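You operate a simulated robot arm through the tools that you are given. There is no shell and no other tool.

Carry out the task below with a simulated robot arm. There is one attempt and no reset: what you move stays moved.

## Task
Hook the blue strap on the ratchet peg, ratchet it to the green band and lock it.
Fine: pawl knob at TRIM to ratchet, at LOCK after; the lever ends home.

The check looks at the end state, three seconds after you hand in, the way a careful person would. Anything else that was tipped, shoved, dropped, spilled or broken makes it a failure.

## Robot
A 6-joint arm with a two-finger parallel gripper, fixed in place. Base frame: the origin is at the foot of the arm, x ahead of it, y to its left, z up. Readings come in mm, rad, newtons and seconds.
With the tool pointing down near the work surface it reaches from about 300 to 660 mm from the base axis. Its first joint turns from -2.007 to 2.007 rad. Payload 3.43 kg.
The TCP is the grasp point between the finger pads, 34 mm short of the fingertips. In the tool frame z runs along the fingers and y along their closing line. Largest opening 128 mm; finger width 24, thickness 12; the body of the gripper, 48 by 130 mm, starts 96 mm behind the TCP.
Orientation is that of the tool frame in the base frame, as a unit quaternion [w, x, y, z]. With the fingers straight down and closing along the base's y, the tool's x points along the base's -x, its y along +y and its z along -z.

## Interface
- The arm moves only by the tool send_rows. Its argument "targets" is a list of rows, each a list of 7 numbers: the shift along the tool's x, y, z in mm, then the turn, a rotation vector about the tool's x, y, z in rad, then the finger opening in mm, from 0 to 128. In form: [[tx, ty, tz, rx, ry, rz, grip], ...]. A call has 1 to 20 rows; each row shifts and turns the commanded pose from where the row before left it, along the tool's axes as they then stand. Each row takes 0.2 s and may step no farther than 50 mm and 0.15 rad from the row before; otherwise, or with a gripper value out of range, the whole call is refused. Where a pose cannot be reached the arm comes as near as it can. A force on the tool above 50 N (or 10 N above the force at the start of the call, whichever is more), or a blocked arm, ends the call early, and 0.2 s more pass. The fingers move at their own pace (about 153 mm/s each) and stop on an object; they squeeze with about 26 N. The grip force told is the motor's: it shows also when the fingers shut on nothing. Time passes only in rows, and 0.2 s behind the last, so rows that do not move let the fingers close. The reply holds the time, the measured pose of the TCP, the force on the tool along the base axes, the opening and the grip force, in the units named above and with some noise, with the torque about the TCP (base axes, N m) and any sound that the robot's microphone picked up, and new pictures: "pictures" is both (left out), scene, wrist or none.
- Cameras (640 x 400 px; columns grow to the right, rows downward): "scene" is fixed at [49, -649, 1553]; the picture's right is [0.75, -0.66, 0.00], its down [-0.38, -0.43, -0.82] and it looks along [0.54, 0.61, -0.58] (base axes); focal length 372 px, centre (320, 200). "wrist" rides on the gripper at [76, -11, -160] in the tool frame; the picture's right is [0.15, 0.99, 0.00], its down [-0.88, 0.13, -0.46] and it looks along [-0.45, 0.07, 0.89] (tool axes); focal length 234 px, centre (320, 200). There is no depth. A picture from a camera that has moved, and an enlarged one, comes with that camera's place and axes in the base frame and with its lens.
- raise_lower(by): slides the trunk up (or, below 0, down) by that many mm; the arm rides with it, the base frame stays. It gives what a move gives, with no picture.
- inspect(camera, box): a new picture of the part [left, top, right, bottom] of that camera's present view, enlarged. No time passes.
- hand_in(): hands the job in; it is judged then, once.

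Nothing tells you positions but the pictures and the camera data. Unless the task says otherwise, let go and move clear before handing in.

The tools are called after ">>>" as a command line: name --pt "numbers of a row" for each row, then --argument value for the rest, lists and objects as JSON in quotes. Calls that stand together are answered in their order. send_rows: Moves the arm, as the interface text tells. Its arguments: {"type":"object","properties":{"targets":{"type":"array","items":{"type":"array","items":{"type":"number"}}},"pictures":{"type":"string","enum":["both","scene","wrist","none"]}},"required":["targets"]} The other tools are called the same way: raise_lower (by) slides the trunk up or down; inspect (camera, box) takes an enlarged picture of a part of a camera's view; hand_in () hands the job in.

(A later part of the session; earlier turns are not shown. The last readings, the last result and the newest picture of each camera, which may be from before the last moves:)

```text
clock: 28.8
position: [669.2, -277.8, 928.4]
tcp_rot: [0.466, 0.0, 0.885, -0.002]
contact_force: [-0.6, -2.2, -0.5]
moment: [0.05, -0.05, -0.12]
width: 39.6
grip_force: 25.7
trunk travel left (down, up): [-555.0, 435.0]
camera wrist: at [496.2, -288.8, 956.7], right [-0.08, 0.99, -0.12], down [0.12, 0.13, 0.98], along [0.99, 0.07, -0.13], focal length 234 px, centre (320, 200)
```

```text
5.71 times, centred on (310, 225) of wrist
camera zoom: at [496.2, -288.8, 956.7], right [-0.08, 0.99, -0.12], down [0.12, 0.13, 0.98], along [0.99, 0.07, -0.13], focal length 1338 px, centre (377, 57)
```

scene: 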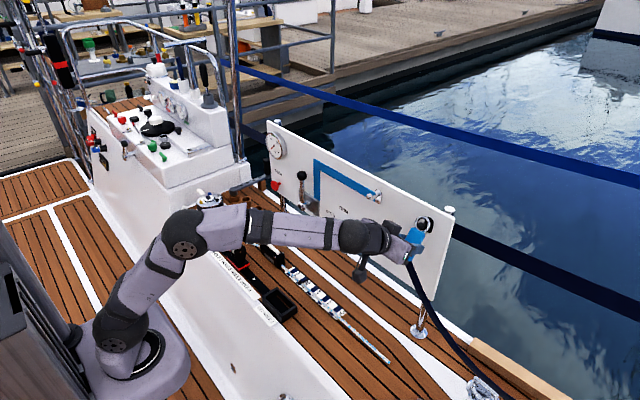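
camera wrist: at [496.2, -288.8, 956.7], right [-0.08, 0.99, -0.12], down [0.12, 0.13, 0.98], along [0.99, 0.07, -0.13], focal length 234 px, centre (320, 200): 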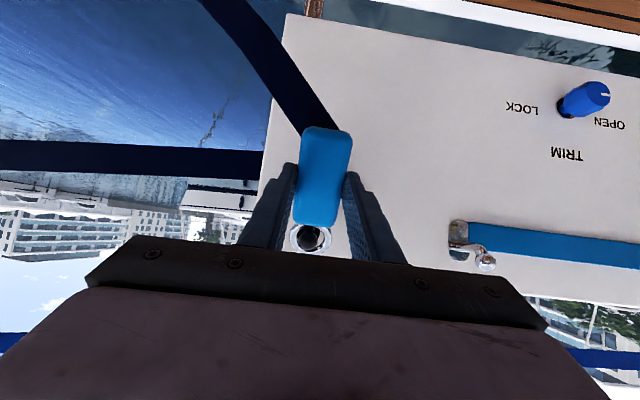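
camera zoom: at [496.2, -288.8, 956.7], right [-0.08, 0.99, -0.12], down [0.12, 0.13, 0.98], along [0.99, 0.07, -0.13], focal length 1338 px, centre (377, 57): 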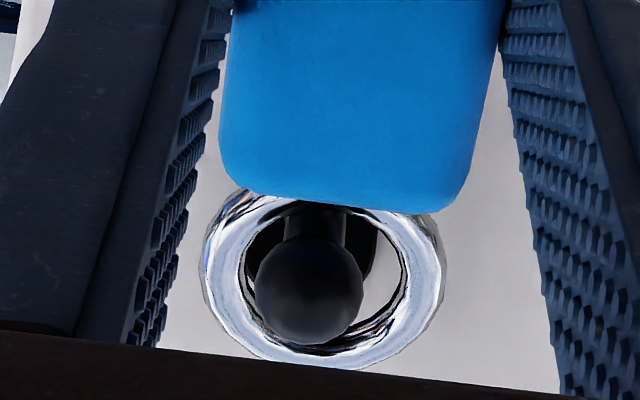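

The ball now sits inside the ring as seen along the pull direction. I'll pull the ring straight out, slightly up.

>>> send_rows --pt "2.4 -1.5 -14.1 0 0 0 20" --pt "5.2 0 -14.6 0 0 0 20" --pt "9.7 0 -17.6 0 0 0 20" --pt "9.7 0 -17.6 0 0 0 20" --pt "0 0 0 0 0 0 20"

>>> inspect --camera "scene" --box '[365, 195, 455, 285]'

```text
clock: 30.0
position: [602.0, -279.6, 941.8]
tcp_rot: [0.466, -0.001, 0.885, 0.001]
contact_force: [0.3, 0.6, -1.2]
moment: [0.03, 0.05, -0.02]
width: 39.6
grip_force: 25.6
trunk travel left (down, up): [-555.0, 435.0]
camera wrist: at [427.3, -291.1, 970.2], right [-0.08, 0.99, -0.12], down [0.12, 0.13, 0.98], along [0.99, 0.07, -0.13], focal length 234 px, centre (320, 200)
```

scene: 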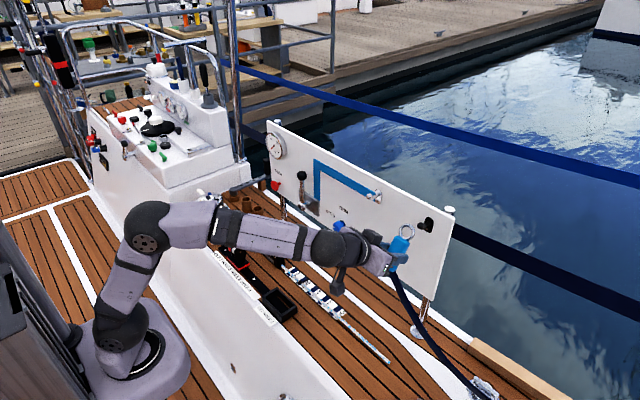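
wrist: 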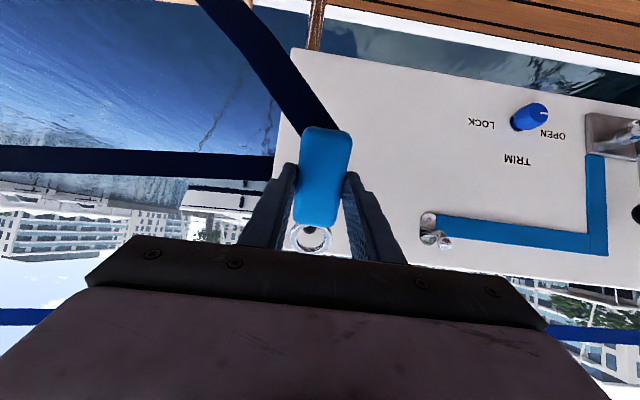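

```text
4.44 times, centred on (410, 240) of scene
camera zoom: at [49.0, -649.0, 1553.0], right [0.75, -0.66, 0.0], down [-0.38, -0.43, -0.82], along [0.54, 0.61, -0.58], focal length 1653 px, centre (-80, 22)
```

zoom: 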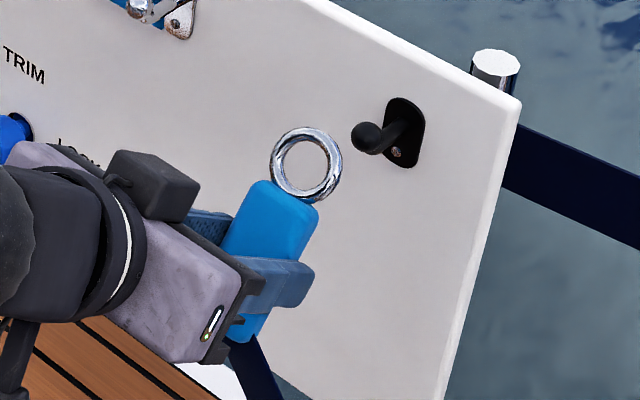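

The strap is off the stow hook. Next I'll carry it over to the ratchet peg, keeping my distance from the panel.

>>> send_rows --pt "0 42.5 0 0 0 0 20" --pt "0 42.5 0 0 0 0 20" --pt "0 42.5 0 0 0 0 20" --pt "0 42.5 0 0 0 0 20" --pt "0 0 0 0 0 0 20"

>>> inspect --camera "wrist" --box '[260, 190, 360, 260]'

>>> inspect --camera "scene" --box '[315, 155, 405, 245]'

```text
clock: 31.2
position: [603.0, -110.2, 943.2]
tcp_rot: [0.466, 0.0, 0.885, 0.0]
contact_force: [0.8, 0.0, -1.0]
moment: [0.01, -0.01, -0.01]
width: 39.5
grip_force: 26.0
trunk travel left (down, up): [-555.0, 435.0]
camera wrist: at [429.2, -122.0, 971.8], right [-0.08, 0.99, -0.12], down [0.12, 0.13, 0.98], along [0.99, 0.07, -0.13], focal length 234 px, centre (320, 200)
```

scene: 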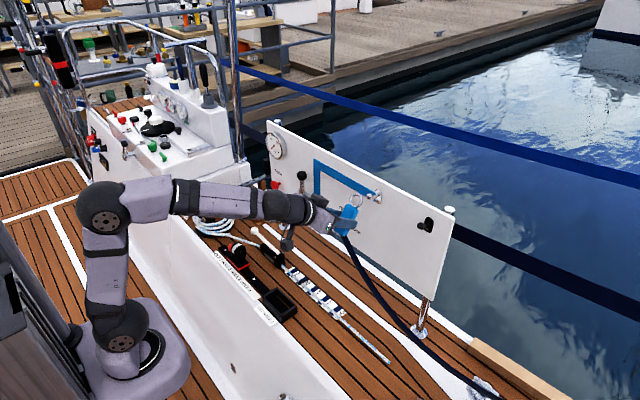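
wrist: 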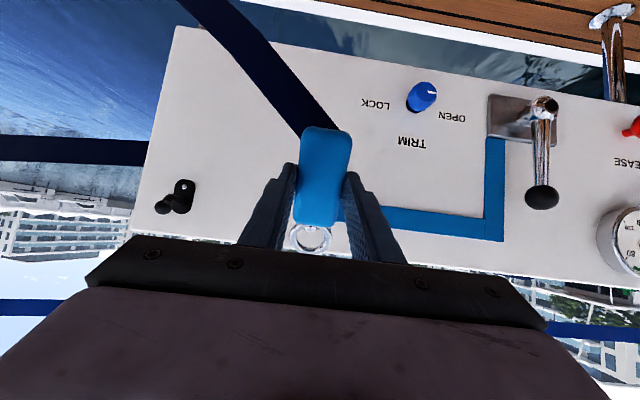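

```text
5.71 times, centred on (310, 225) of wrist
camera zoom: at [429.2, -122.0, 971.8], right [-0.08, 0.99, -0.12], down [0.12, 0.13, 0.98], along [0.99, 0.07, -0.13], focal length 1338 px, centre (377, 57)
```

zoom: 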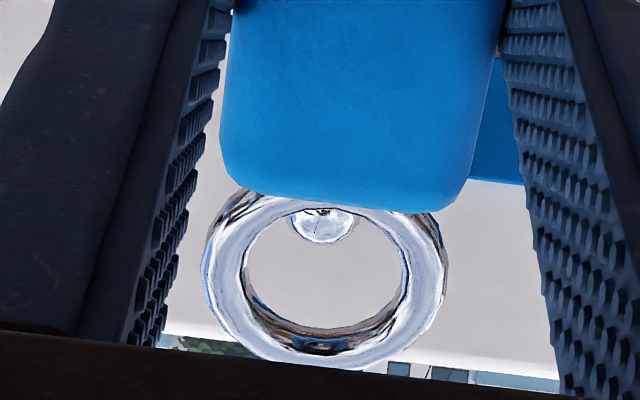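

```text
4.44 times, centred on (360, 200) of scene
camera zoom: at [49.0, -649.0, 1553.0], right [0.75, -0.66, 0.0], down [-0.38, -0.43, -0.82], along [0.54, 0.61, -0.58], focal length 1653 px, centre (142, 200)
```

zoom: 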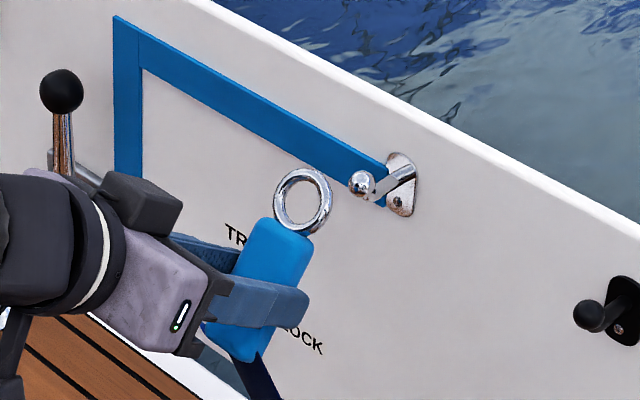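

The peg's ball is visible through the ring and is aligned sideways. I'll check the stow hook in this same view for a height comparison.

>>> inspect --camera "wrist" --box '[130, 170, 230, 240]'

>>> inspect --camera "scene" --box '[350, 180, 400, 215]'

>>> inspect --camera "scene" --box '[400, 205, 450, 240]'

```text
5.71 times, centred on (180, 205) of wrist
camera zoom: at [429.2, -122.0, 971.8], right [-0.08, 0.99, -0.12], down [0.12, 0.13, 0.98], along [0.99, 0.07, -0.13], focal length 1338 px, centre (1120, 171)
```

zoom: 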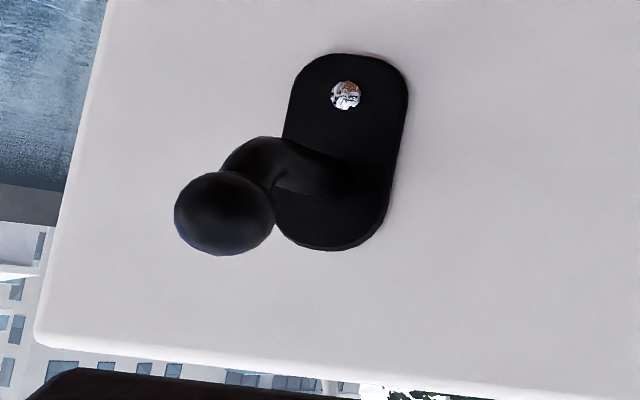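

```text
11.43 times, centred on (375, 198) of scene
camera zoom: at [49.0, -649.0, 1553.0], right [0.75, -0.66, 0.0], down [-0.38, -0.43, -0.82], along [0.54, 0.61, -0.58], focal length 4251 px, centre (-309, 229)
```

zoom: 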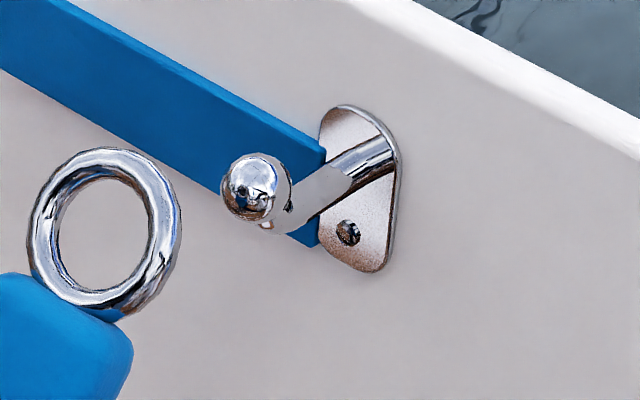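

```text
11.43 times, centred on (425, 222) of scene
camera zoom: at [49.0, -649.0, 1553.0], right [0.75, -0.66, 0.0], down [-0.38, -0.43, -0.82], along [0.54, 0.61, -0.58], focal length 4251 px, centre (-880, -57)
```

zoom: 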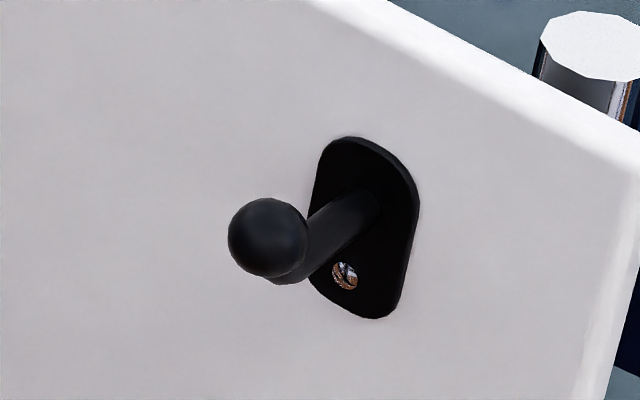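

The peg ball is at about (709, -110, 967), matching the stow hook's height, so I can reverse the same path. I'll approach to just in front of the ball and check.

>>> send_rows --pt "-9.6 0.2 16.6 0 0 0 20" --pt "-9.6 0.2 16.6 0 0 0 20" --pt "0 0 0 0 0 0 20" --pictures "none"

>>> inspect --camera "wrist" --box '[260, 190, 360, 260]'

>>> inspect --camera "scene" --box '[345, 175, 405, 225]'

```text
clock: 32.0
position: [641.7, -109.8, 940.5]
tcp_rot: [0.466, 0.0, 0.885, 0.0]
contact_force: [0.1, -0.4, -1.1]
moment: [0.01, 0.04, -0.02]
width: 39.7
grip_force: 25.4
trunk travel left (down, up): [-555.0, 435.0]
```

```text
5.71 times, centred on (310, 225) of wrist
camera zoom: at [467.9, -121.8, 968.2], right [-0.08, 0.99, -0.12], down [0.12, 0.13, 0.98], along [0.99, 0.07, -0.13], focal length 1338 px, centre (377, 57)
```

zoom: 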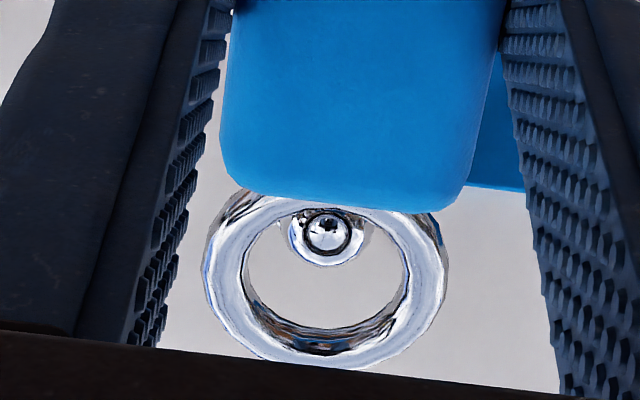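

```text
8.00 times, centred on (375, 200) of scene
camera zoom: at [49.0, -649.0, 1553.0], right [0.75, -0.66, 0.0], down [-0.38, -0.43, -0.82], along [0.54, 0.61, -0.58], focal length 2976 px, centre (-120, 200)
```

zoom: 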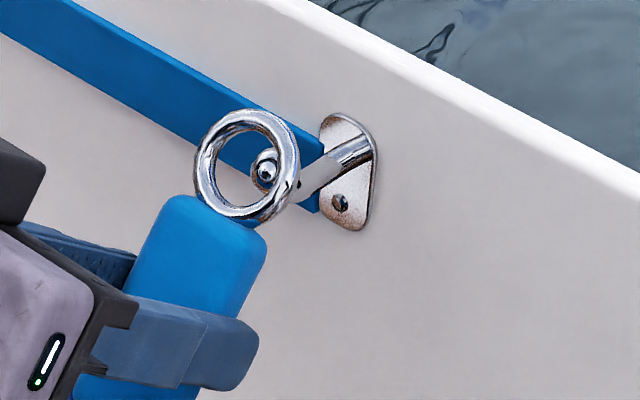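

Alignment is good. I'll go over the ball and down onto the stem in two small steps.

>>> send_rows --pt "-2.7 0 16.3 0 0 0 20" --pt "-3.2 0 13.5 0 0 0 20" --pt "0 0 0 0 0 0 20" --pictures "none"

>>> inspect --camera "wrist" --box '[260, 190, 360, 260]'

>>> inspect --camera "scene" --box '[345, 175, 405, 225]'

```text
clock: 32.8
position: [666.3, -108.5, 927.2]
tcp_rot: [0.466, 0.001, 0.885, 0.0]
contact_force: [0.5, -0.3, -1.1]
moment: [0.02, 0.03, -0.01]
width: 39.3
grip_force: 25.8
trunk travel left (down, up): [-555.0, 435.0]
```

```text
5.71 times, centred on (310, 225) of wrist
camera zoom: at [493.5, -120.3, 955.4], right [-0.08, 0.99, -0.12], down [0.12, 0.13, 0.98], along [0.99, 0.07, -0.13], focal length 1338 px, centre (377, 57)
```

zoom: 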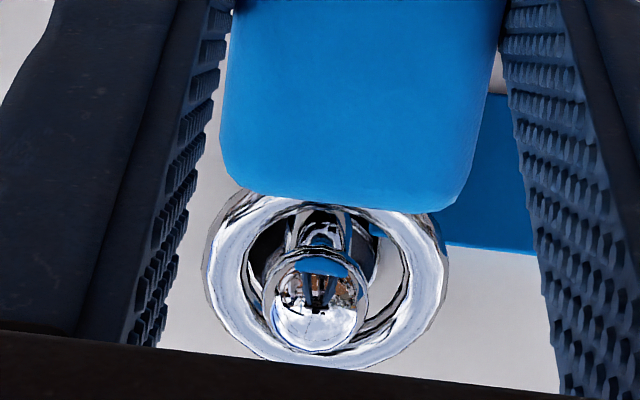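

```text
8.00 times, centred on (375, 200) of scene
camera zoom: at [49.0, -649.0, 1553.0], right [0.75, -0.66, 0.0], down [-0.38, -0.43, -0.82], along [0.54, 0.61, -0.58], focal length 2976 px, centre (-120, 200)
```

zoom: 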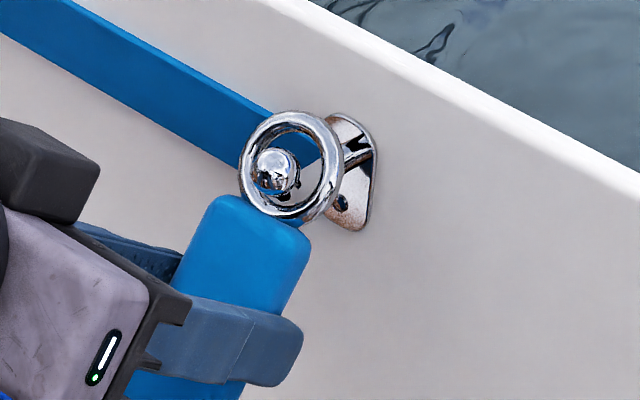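

The ball is through the ring, just as it was on the hook. I'll continue inward and level the tool, then let the ring settle.

>>> send_rows --pt "-1.1 -0.6 11.3 0 -0.12 0 20" --pt "0.2 -0.6 11.4 0 -0.12 0 20" --pt "0 0 0 0 0 0 20" --pictures "none"

>>> inspect --camera "wrist" --box '[260, 190, 360, 260]'

>>> inspect --camera "scene" --box '[345, 175, 405, 225]'

```text
clock: 33.6
position: [681.7, -105.2, 916.0]
tcp_rot: [0.536, -0.004, 0.844, 0.011]
contact_force: [-4.7, -13.3, -7.5]
moment: [0.47, 0.08, -0.58]
width: 39.3
grip_force: 25.8
out of reach, approached as far as the arm can: row 2
trunk travel left (down, up): [-555.0, 435.0]
```

```text
5.71 times, centred on (310, 225) of wrist
camera zoom: at [505.6, -121.0, 915.3], right [-0.08, 0.99, -0.12], down [-0.04, 0.11, 0.99], along [1.0, 0.08, 0.03], focal length 1338 px, centre (377, 57)
```

zoom: 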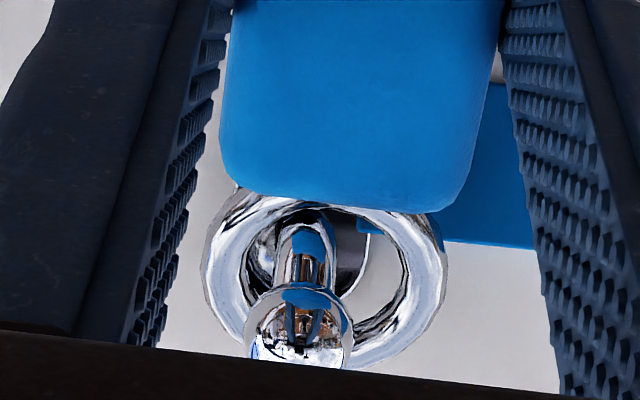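

```text
8.00 times, centred on (375, 200) of scene
camera zoom: at [49.0, -649.0, 1553.0], right [0.75, -0.66, 0.0], down [-0.38, -0.43, -0.82], along [0.54, 0.61, -0.58], focal length 2976 px, centre (-120, 200)
```

zoom: 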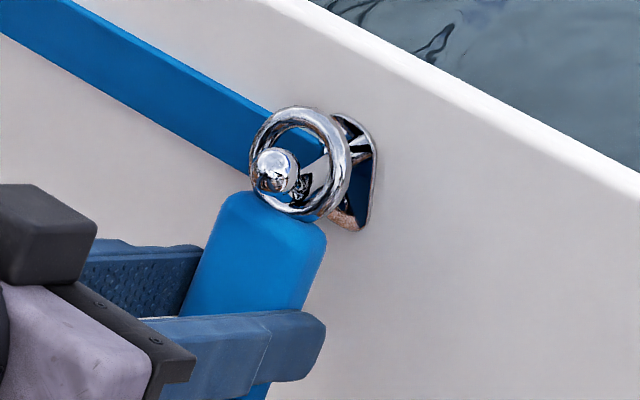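

The ring is behind the ball on the stem, but the arm went off by 4 mm sideways near a wrist singularity and is pressing on the peg. I'll make a small relieving move back in y and down.

>>> send_rows --pt "3 -2 0 0 0 0 20" --pt "2 -1.5 0 0 0 0 20" --pt "0 0 0 0 0 0 20" --pictures "none"

>>> inspect --camera "wrist" --box '[260, 190, 360, 260]'

>>> inspect --camera "scene" --box '[60, 150, 400, 370]'

```text
clock: 34.4
position: [680.9, -104.8, 914.9]
tcp_rot: [0.539, -0.008, 0.842, 0.012]
contact_force: [1.1, -4.8, -0.6]
moment: [0.2, 0.02, -0.25]
width: 39.3
grip_force: 26.6
trunk travel left (down, up): [-555.0, 435.0]
```

```text
5.71 times, centred on (310, 225) of wrist
camera zoom: at [504.6, -122.2, 912.2], right [-0.09, 0.99, -0.12], down [-0.05, 0.12, 0.99], along [0.99, 0.09, 0.04], focal length 1338 px, centre (377, 57)
```

zoom: 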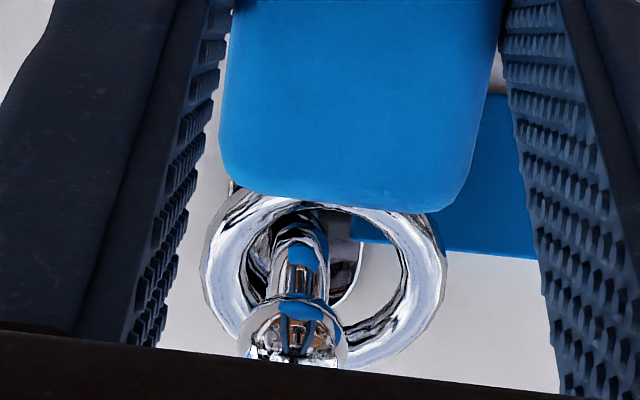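

```text
1.82 times, centred on (230, 260) of scene
camera zoom: at [49.0, -649.0, 1553.0], right [0.75, -0.66, 0.0], down [-0.38, -0.43, -0.82], along [0.54, 0.61, -0.58], focal length 676 px, centre (484, 91)
```

zoom: 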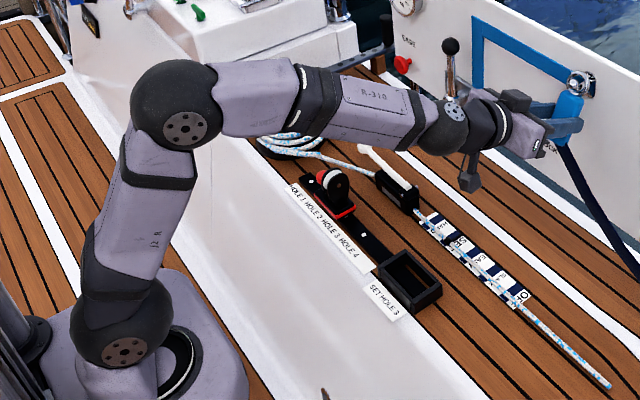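

The force eased. I'll keep levelling the tool in small steps while moving inward and watch the readings.

>>> send_rows --pt "0.6 -1 3.7 0 -0.06 0 20" --pt "0.8 -1 3.7 0 -0.06 0 20" --pt "1.0 -1 3.7 0 -0.06 0 20" --pt "0 0 0 0 0 0 20" --pictures "none"

>>> inspect --camera "wrist" --box '[260, 190, 360, 260]'

>>> inspect --camera "scene" --box '[345, 175, 405, 225]'

```text
clock: 35.4
position: [691.0, -110.2, 906.2]
tcp_rot: [0.613, -0.007, 0.79, 0.013]
contact_force: [-0.2, -0.5, -0.5]
moment: [0.03, 0.04, 0.01]
width: 39.5
grip_force: 26.2
trunk travel left (down, up): [-555.0, 435.0]
```

```text
5.71 times, centred on (310, 225) of wrist
camera zoom: at [517.6, -124.5, 873.2], right [-0.06, 0.99, -0.13], down [-0.22, 0.11, 0.97], along [0.97, 0.09, 0.21], focal length 1338 px, centre (377, 57)
```

zoom: 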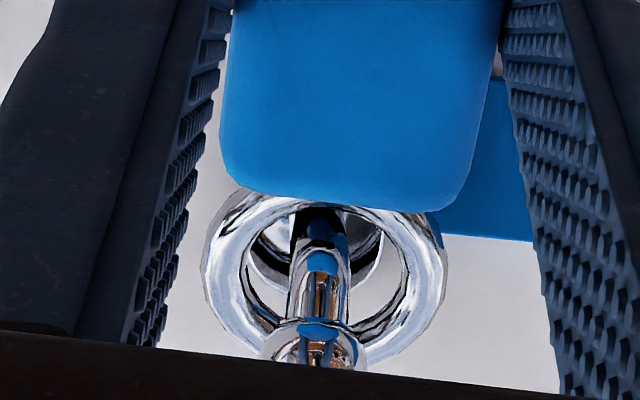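

```text
8.00 times, centred on (375, 200) of scene
camera zoom: at [49.0, -649.0, 1553.0], right [0.75, -0.66, 0.0], down [-0.38, -0.43, -0.82], along [0.54, 0.61, -0.58], focal length 2976 px, centre (-120, 200)
```

zoom: 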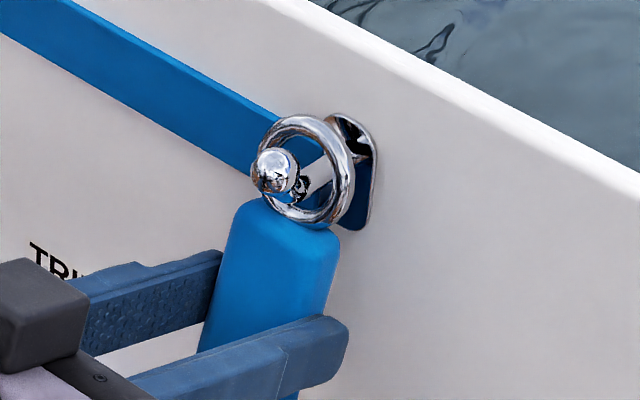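

The forces are near zero and the ring is well behind the ball. I'll finish levelling and lower the ring onto the stem.

>>> send_rows --pt "3.1 0 4.1 0.007 -0.0625 0 20" --pt "3.3 0 3.9 0.007 -0.0625 0 20" --pt "3.6 0 3.7 0.007 -0.0625 0 20" --pt "3.8 0 3.5 0.007 -0.0625 0 20" --pt "0 0 0 0 0 0 20"

>>> inspect --camera "wrist" --box '[260, 190, 360, 260]'

>>> inspect --camera "scene" --box '[345, 175, 405, 225]'

```text
clock: 36.6
position: [703.4, -108.0, 891.1]
tcp_rot: [0.706, 0.004, 0.708, 0.003]
contact_force: [0.6, -0.6, -1.1]
moment: [0.01, 0.02, -0.01]
width: 39.2
grip_force: 26.1
trunk travel left (down, up): [-555.0, 435.0]
camera wrist: at [544.0, -118.9, 815.3], right [0.0, 0.99, -0.14], down [-0.45, 0.12, 0.88], along [0.89, 0.06, 0.45], focal length 234 px, centre (320, 200)
```

scene: 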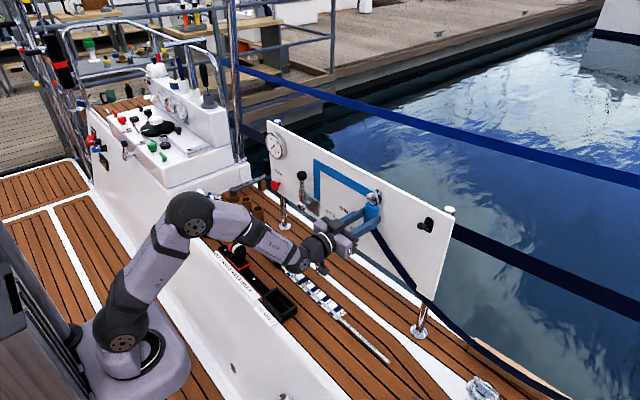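
wrist: 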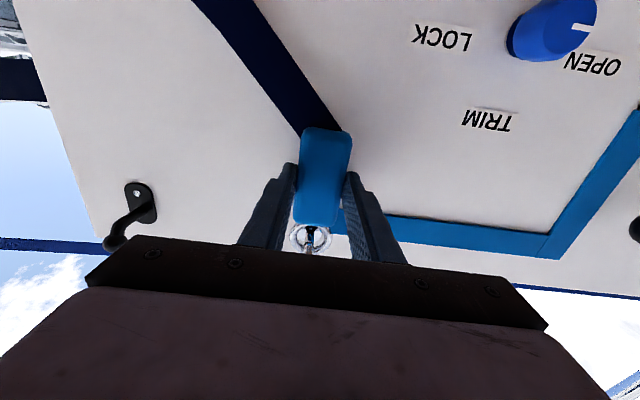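

```text
5.71 times, centred on (310, 225) of wrist
camera zoom: at [544.0, -118.9, 815.3], right [0.0, 0.99, -0.14], down [-0.45, 0.12, 0.88], along [0.89, 0.06, 0.45], focal length 1338 px, centre (377, 57)
```

zoom: 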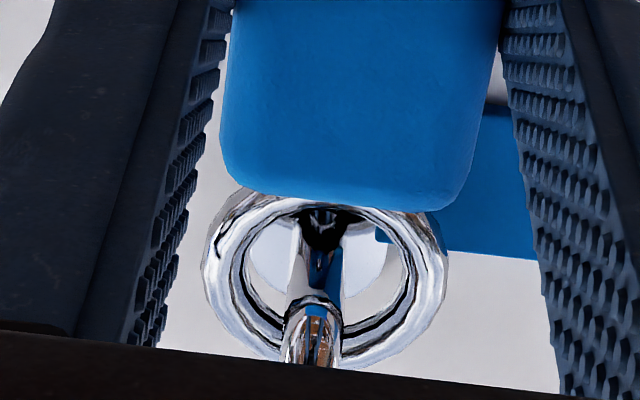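

```text
8.00 times, centred on (375, 200) of scene
camera zoom: at [49.0, -649.0, 1553.0], right [0.75, -0.66, 0.0], down [-0.38, -0.43, -0.82], along [0.54, 0.61, -0.58], focal length 2976 px, centre (-120, 200)
```

zoom: 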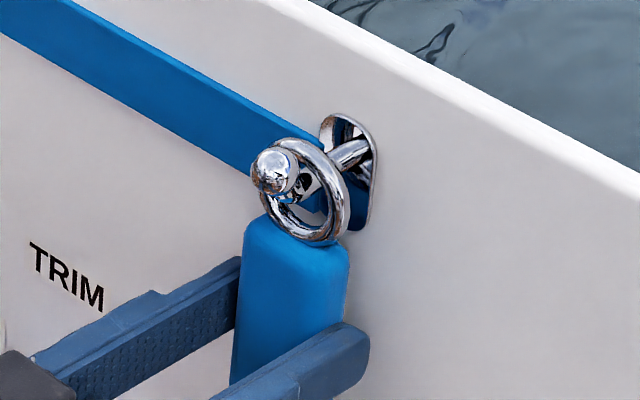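

The ring hangs on the peg's stem. I'll lower until it bears, then open the fingers.

>>> send_rows --pt "3 0 0 0 0 0 20" --pt "2 0 0 0 0 0 20" --pt "0 0 0 0 0 0 20" --pictures "none"

>>> inspect --camera "scene" --box '[345, 175, 405, 225]'

```text
clock: 37.4
position: [702.9, -109.9, 889.0]
tcp_rot: [0.708, 0.004, 0.707, 0.002]
contact_force: [5.0, -4.6, 9.2]
moment: [0.2, 0.06, -0.07]
width: 39.3
grip_force: 26.2
trunk travel left (down, up): [-555.0, 435.0]
```

```text
8.00 times, centred on (375, 200) of scene
camera zoom: at [49.0, -649.0, 1553.0], right [0.75, -0.66, 0.0], down [-0.38, -0.43, -0.82], along [0.54, 0.61, -0.58], focal length 2976 px, centre (-120, 200)
```

zoom: 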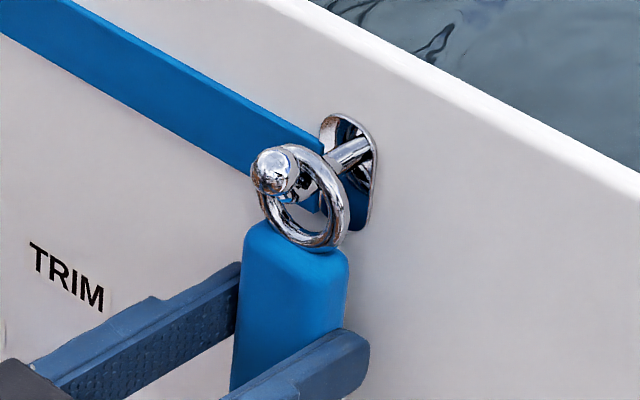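

The ring bears on the stem. I'll relieve slightly and release.

>>> send_rows --pt "-1.5 0 0 0 0 0 20" --pt "0 0 0 0 0 0 48" --pt "0 0 0 0 0 0 75" --pt "0 0 0 0 0 0 75"

>>> inspect --camera "scene" --box '[330, 170, 430, 250]'

```text
clock: 38.4
position: [700.9, -107.3, 886.7]
tcp_rot: [0.705, 0.005, 0.709, 0.001]
contact_force: [0.7, -1.4, -0.7]
moment: [0.01, -0.01, 0.02]
width: 75.0
grip_force: 0.2
trunk travel left (down, up): [-555.0, 435.0]
camera wrist: at [542.7, -119.1, 811.7], right [0.0, 0.99, -0.14], down [-0.45, 0.12, 0.88], along [0.89, 0.06, 0.45], focal length 234 px, centre (320, 200)
```

scene: 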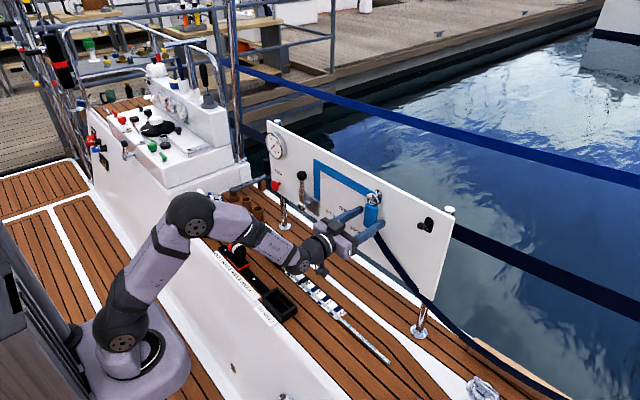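
wrist: 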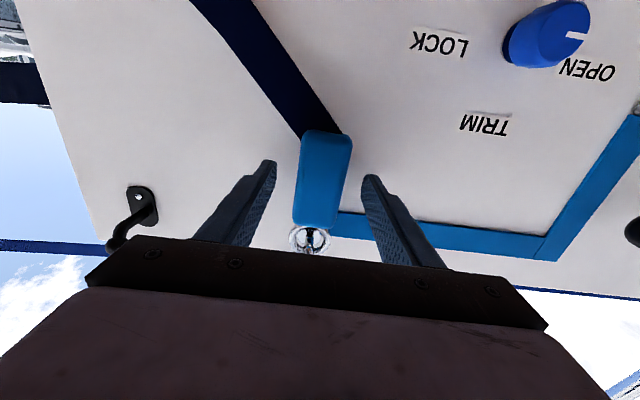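

```text
5.00 times, centred on (380, 210) of scene
camera zoom: at [49.0, -649.0, 1553.0], right [0.75, -0.66, 0.0], down [-0.38, -0.43, -0.82], along [0.54, 0.61, -0.58], focal length 1860 px, centre (20, 150)
```

zoom: 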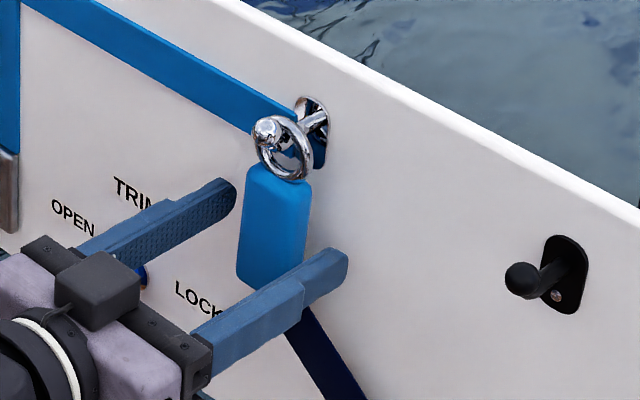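

The strap now hangs on the ratchet peg. I'll back out, lower the trunk, and move in front of the blue pawl knob, near (718, 26, 770).

>>> send_rows --pt "0 0 -20 0 0 0 75" --pt "0 0 -25 0 0 0 75" --pt "0 0 -25 0 0 0 75" --pt "0 0 0 0 0 0 75" --pictures "none"

>>> raise_lower --by -118

>>> send_rows --pt "0 33 0 0 0 0 75" --pt "0 33 0 0 0 0 75" --pt "0 33 0 0 0 0 75" --pt "0 33 0 0 0 0 75" --pt "0 0 0 0 0 0 75"

```text
clock: 39.4
position: [631.4, -110.6, 886.9]
tcp_rot: [0.706, 0.003, 0.708, 0.002]
contact_force: [0.6, 0.0, -0.6]
moment: [0.03, -0.02, 0.0]
width: 74.9
grip_force: 0.0
trunk travel left (down, up): [-555.0, 435.0]
```

```text
clock: 40.9
position: [630.3, -109.2, 768.1]
tcp_rot: [0.706, 0.004, 0.708, 0.002]
contact_force: [-0.4, -0.2, -0.1]
moment: [0.01, -0.02, -0.01]
width: 74.9
grip_force: 0.0
trunk travel left (down, up): [-437.0, 553.0]
```

```text
clock: 42.0
position: [633.2, 23.4, 769.6]
tcp_rot: [0.706, 0.004, 0.708, 0.001]
contact_force: [0.4, -0.4, 0.3]
moment: [0.02, -0.01, 0.02]
width: 75.0
grip_force: 0.2
trunk travel left (down, up): [-437.0, 553.0]
camera wrist: at [472.6, 13.2, 695.2], right [0.0, 0.99, -0.14], down [-0.45, 0.12, 0.88], along [0.89, 0.06, 0.45], focal length 234 px, centre (320, 200)
```

scene: 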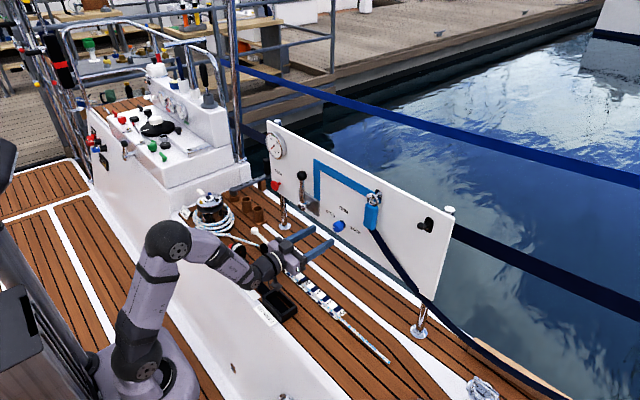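
wrist: 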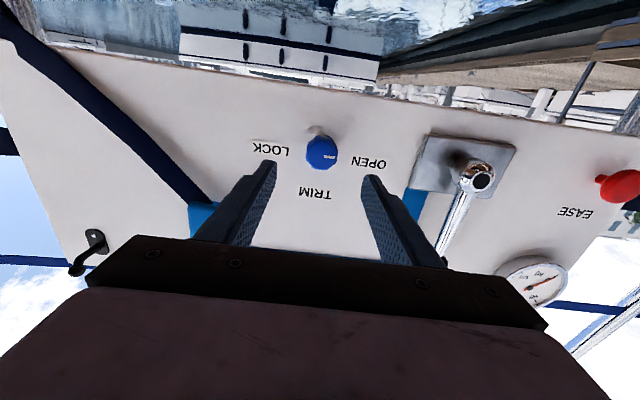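

The knob is in view ahead. I'll zoom in on it and confirm that the strap is still hooked.

>>> inspect --camera "wrist" --box '[240, 100, 400, 220]'

>>> inspect --camera "scene" --box '[320, 170, 420, 250]'

```text
3.33 times, centred on (320, 160) of wrist
camera zoom: at [472.6, 13.2, 695.2], right [0.0, 0.99, -0.14], down [-0.45, 0.12, 0.88], along [0.89, 0.06, 0.45], focal length 781 px, centre (320, 333)
```

zoom: 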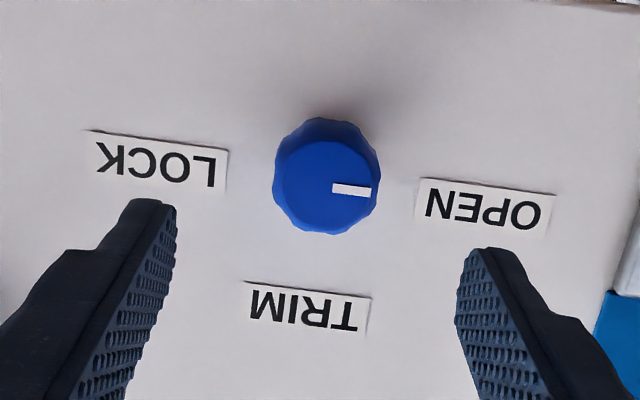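

```text
5.00 times, centred on (370, 210) of scene
camera zoom: at [49.0, -649.0, 1553.0], right [0.75, -0.66, 0.0], down [-0.38, -0.43, -0.82], along [0.54, 0.61, -0.58], focal length 1860 px, centre (70, 150)
```

zoom: 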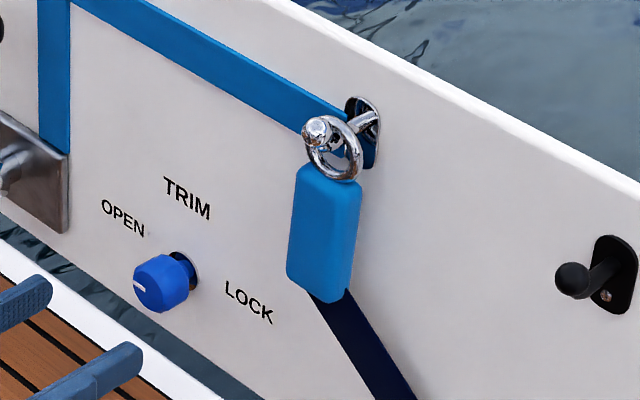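

The strap is hanging securely. The knob's face is at about (719, 25, 766), and its mark points at OPEN (left). TRIM is straight up, a quarter turn clockwise. I'll line up, pre-roll the gripper about −43°, and look.

>>> send_rows --pt "3.1 1.6 20 0 0 -0.15 75" --pt "0 0 0 0 0 -0.15 75" --pt "0 0 0 0 0 -0.15 75" --pt "0 0 0 0 0 -0.15 75" --pt "0 0 0 0 0 -0.15 75" --pt "0 0 0 0 0 0 75"

>>> inspect --camera "scene" --box '[250, 190, 370, 290]'

```text
clock: 43.5
position: [651.2, 23.9, 767.5]
tcp_rot: [0.657, -0.256, 0.661, -0.258]
contact_force: [0.6, -0.6, -0.1]
moment: [-0.02, 0.02, -0.02]
width: 75.4
grip_force: 0.1
trunk travel left (down, up): [-437.0, 553.0]
camera wrist: at [492.2, -35.4, 719.6], right [0.0, 0.63, -0.78], down [-0.45, 0.69, 0.56], along [0.89, 0.35, 0.28], focal length 234 px, centre (320, 200)
```

scene: 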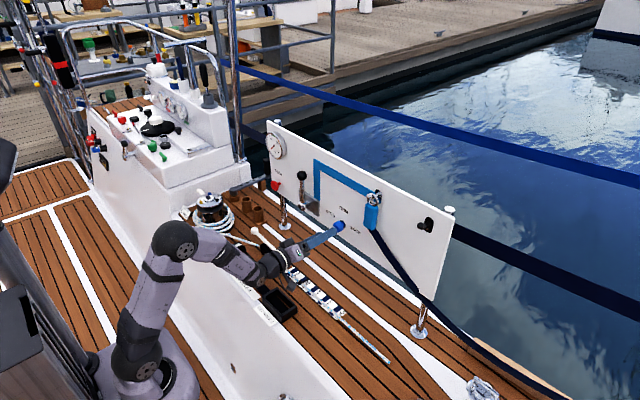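
wrist: 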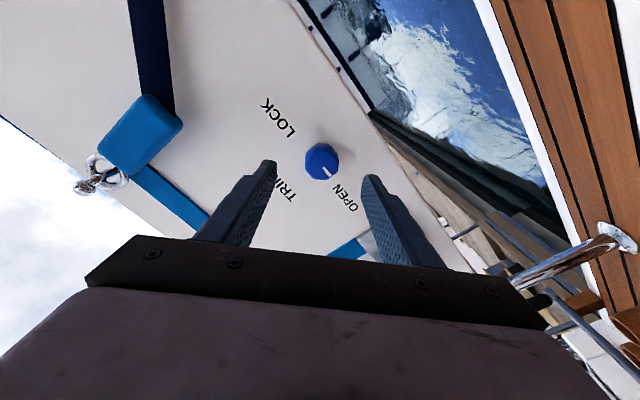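

```text
4.00 times, centred on (310, 240) of scene
camera zoom: at [49.0, -649.0, 1553.0], right [0.75, -0.66, 0.0], down [-0.38, -0.43, -0.82], along [0.54, 0.61, -0.58], focal length 1488 px, centre (360, 40)
```

zoom: 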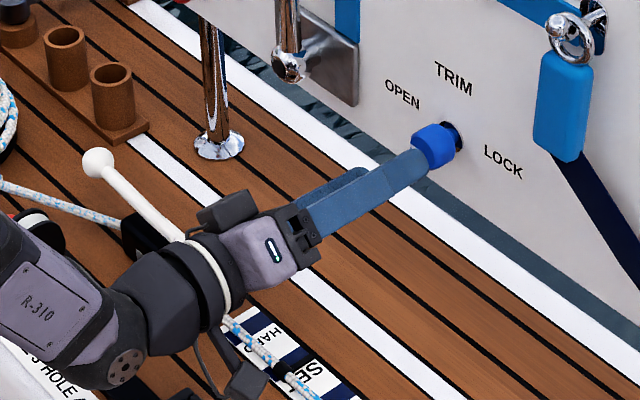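

>>> inspect --camera "wrist" --box '[240, 120, 400, 220]'

```text
4.00 times, centred on (320, 170) of wrist
camera zoom: at [492.2, -35.4, 719.6], right [0.0, 0.63, -0.78], down [-0.45, 0.69, 0.56], along [0.89, 0.35, 0.28], focal length 937 px, centre (320, 320)
```

zoom: 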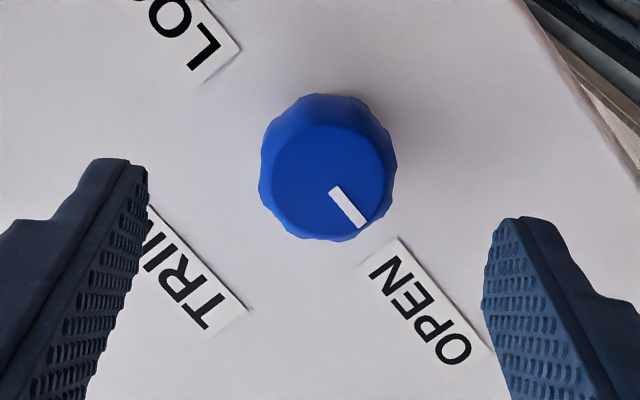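

The knob is about 2.5 mm off the tool axis. I'll correct this, move forward around the knob and close.

>>> send_rows --pt "0.5 2.5 20 0 0 0 75" --pt "0 0 20 0 0 0 65" --pt "0 0 14 0 0 0 60" --pt "0 0 0 0 0 0 60"

>>> inspect --camera "wrist" --box '[240, 120, 400, 220]'

>>> inspect --camera "scene" --box '[290, 190, 380, 260]'

```text
clock: 44.5
position: [706.5, 28.2, 764.0]
tcp_rot: [0.657, -0.256, 0.661, -0.256]
contact_force: [0.2, 0.7, -0.1]
moment: [-0.02, 0.01, -0.01]
width: 60.0
grip_force: 0.1
trunk travel left (down, up): [-437.0, 553.0]
camera wrist: at [547.3, -32.9, 716.3], right [0.0, 0.63, -0.78], down [-0.45, 0.69, 0.56], along [0.89, 0.35, 0.28], focal length 234 px, centre (320, 200)
```

scene: 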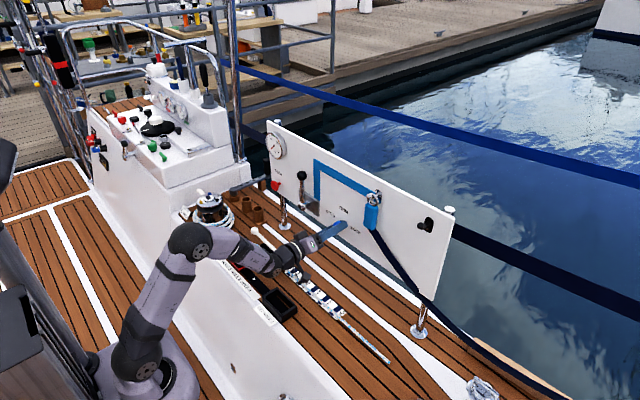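
wrist: 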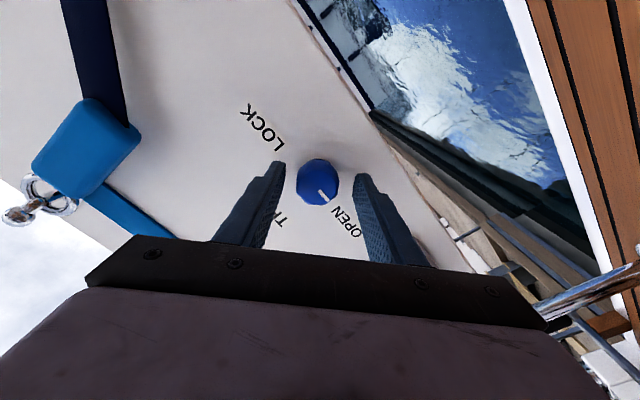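

```text
4.00 times, centred on (320, 170) of wrist
camera zoom: at [547.3, -32.9, 716.3], right [0.0, 0.63, -0.78], down [-0.45, 0.69, 0.56], along [0.89, 0.35, 0.28], focal length 937 px, centre (320, 320)
```

zoom: 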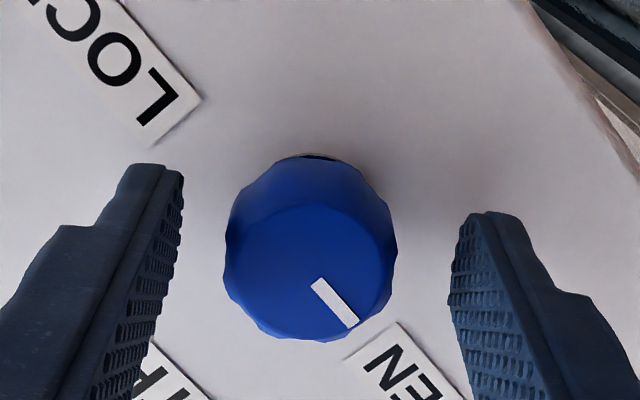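

```text
5.71 times, centred on (335, 225) of scene
camera zoom: at [49.0, -649.0, 1553.0], right [0.75, -0.66, 0.0], down [-0.38, -0.43, -0.82], along [0.54, 0.61, -0.58], focal length 2126 px, centre (234, 57)
```

zoom: 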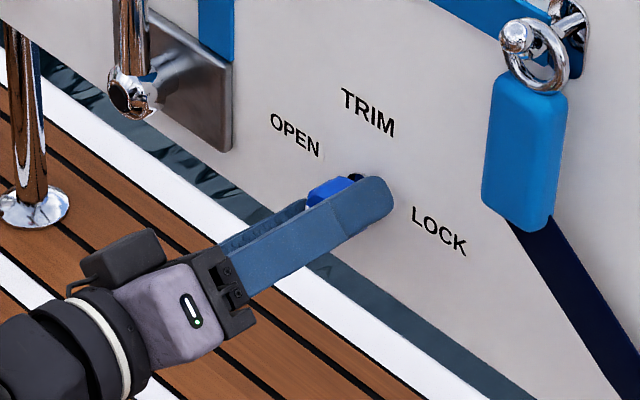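

The knob is between the fingers. I'll close on it.

>>> send_rows --pt "0 -0.8 0 0 0 0 45" --pt "0 0 0 0 0 0 20" --pt "0 0 0 0 0 0 20" --pt "0 0 0 0 0 0 20" --pictures "wrist"

```text
clock: 45.5
position: [705.8, 24.5, 765.4]
tcp_rot: [0.658, -0.256, 0.661, -0.256]
contact_force: [2.2, -3.9, 2.3]
moment: [0.07, 0.13, -0.26]
width: 35.9
grip_force: 45.5
trunk travel left (down, up): [-437.0, 553.0]
camera wrist: at [547.4, -34.2, 717.4], right [0.0, 0.63, -0.78], down [-0.45, 0.69, 0.56], along [0.89, 0.35, 0.28], focal length 234 px, centre (320, 200)
```

wrist: 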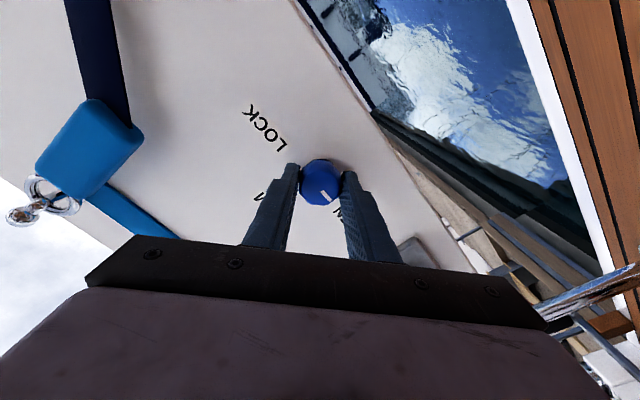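

I've gripped the knob. I'll turn it clockwise in small steps toward TRIM.

>>> send_rows --pt "0 0 0 0 0 0.12 20" --pt "0 0 0 0 0 0.12 20" --pt "0 0 0 0 0 0.12 20" --pt "0 0 0 0 0 0.12 20" --pt "0 0 0 0 0 0 20" --pictures "wrist"

>>> inspect --camera "wrist" --box '[260, 130, 380, 220]'

```text
clock: 46.6
position: [706.4, 24.9, 765.5]
tcp_rot: [0.7, -0.091, 0.703, -0.091]
contact_force: [5.5, -1.7, 0.4]
moment: [-0.01, 0.13, -0.03]
width: 35.9
grip_force: 45.3
trunk travel left (down, up): [-437.0, 553.0]
camera wrist: at [547.4, -5.4, 695.7], right [0.0, 0.92, -0.39], down [-0.45, 0.35, 0.82], along [0.89, 0.18, 0.41], focal length 234 px, centre (320, 200)
```

wrist: 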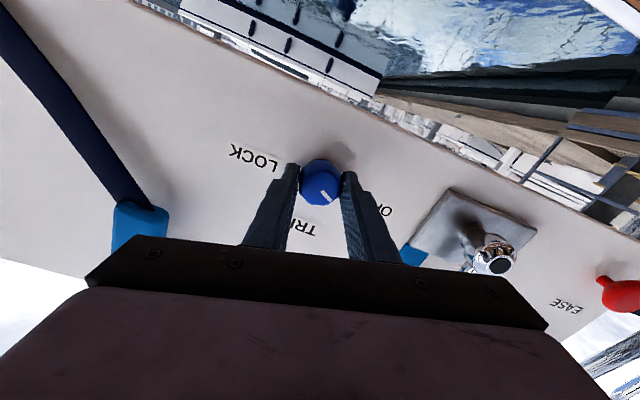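

```text
4.44 times, centred on (320, 175) of wrist
camera zoom: at [547.4, -5.4, 695.7], right [0.0, 0.92, -0.39], down [-0.45, 0.35, 0.82], along [0.89, 0.18, 0.41], focal length 1041 px, centre (320, 311)
```

zoom: 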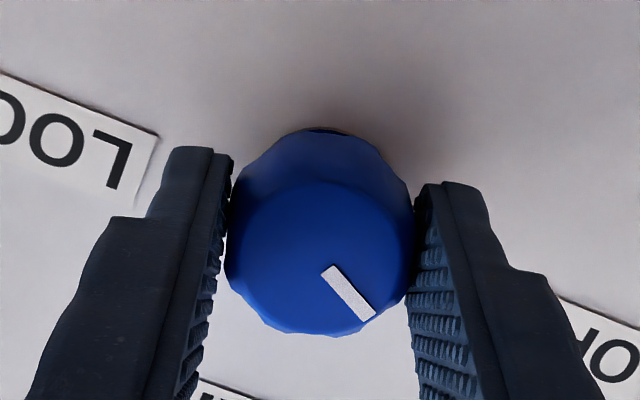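

The knob turns with the gripper. I'll keep going.

>>> send_rows --pt "0 0 0 0 0 0.12 20" --pt "0 0 0 0 0 0.12 20" --pt "0 0 0 0 0 0.12 20" --pt "0 0 0 0 0 0.12 20" --pt "0 0 0 0 0 0.12 20" --pt "0 0 0 0 0 0.12 20" --pt "0 0 0 0 0 0.12 20" --pt "0 0 0 0 0 0 20" --pictures "wrist"

>>> inspect --camera "wrist" --box '[240, 130, 400, 230]'

```text
clock: 48.5
position: [705.5, 25.0, 764.4]
tcp_rot: [0.677, 0.204, 0.678, 0.202]
contact_force: [18.4, 1.7, 5.3]
moment: [0.02, -1.1, -0.21]
width: 35.6
grip_force: 45.1
trunk travel left (down, up): [-437.0, 553.0]
camera wrist: at [547.7, 57.1, 696.0], right [0.0, 0.91, 0.42], down [-0.46, -0.37, 0.81], along [0.89, -0.19, 0.41], focal length 234 px, centre (320, 200)
```

wrist: 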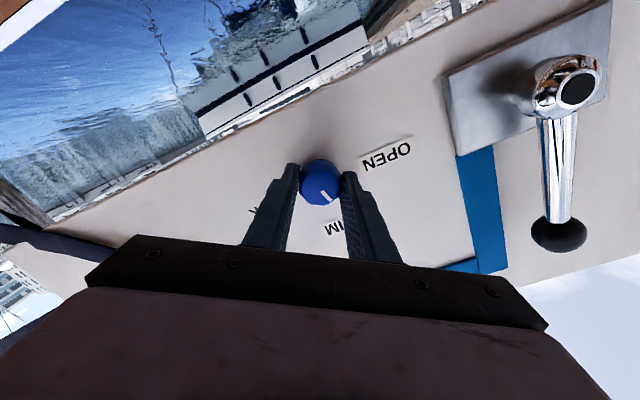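

```text
4.00 times, centred on (320, 180) of wrist
camera zoom: at [547.7, 57.1, 696.0], right [0.0, 0.91, 0.42], down [-0.46, -0.37, 0.81], along [0.89, -0.19, 0.41], focal length 937 px, centre (320, 280)
```

zoom: 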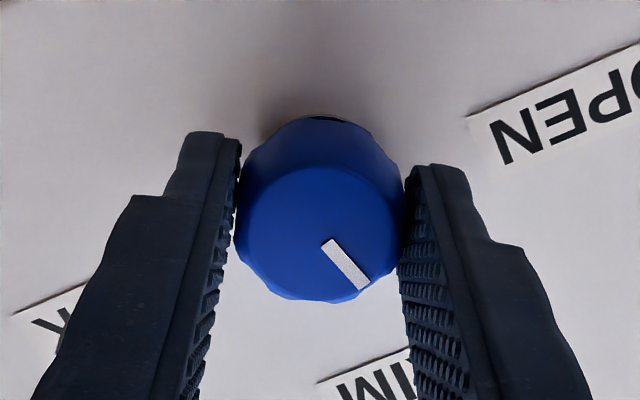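

About 76° has been turned, and the mark is some 10° short of straight up. I'll add the rest.

>>> send_rows --pt "0 0 0.5 0 0 0.085 20" --pt "0 0 0.5 0 0 0.085 20" --pt "0 0 0 0 0 0 20" --pictures "none"

>>> inspect --camera "wrist" --box '[240, 130, 400, 230]'

```text
clock: 49.2
position: [705.9, 25.0, 764.7]
tcp_rot: [0.657, 0.262, 0.659, 0.257]
contact_force: [-2.2, -0.9, 7.0]
moment: [0.11, -0.59, 0.35]
width: 35.4
grip_force: 45.3
trunk travel left (down, up): [-437.0, 553.0]
```

```text
4.00 times, centred on (320, 180) of wrist
camera zoom: at [547.5, 68.5, 703.0], right [0.01, 0.82, 0.57], down [-0.45, -0.5, 0.73], along [0.89, -0.26, 0.37], focal length 937 px, centre (320, 280)
```

zoom: 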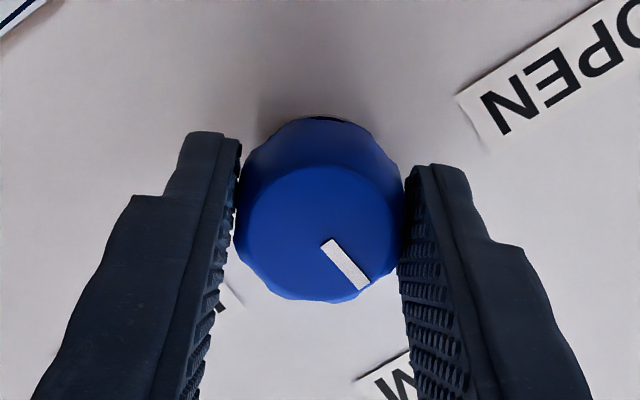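

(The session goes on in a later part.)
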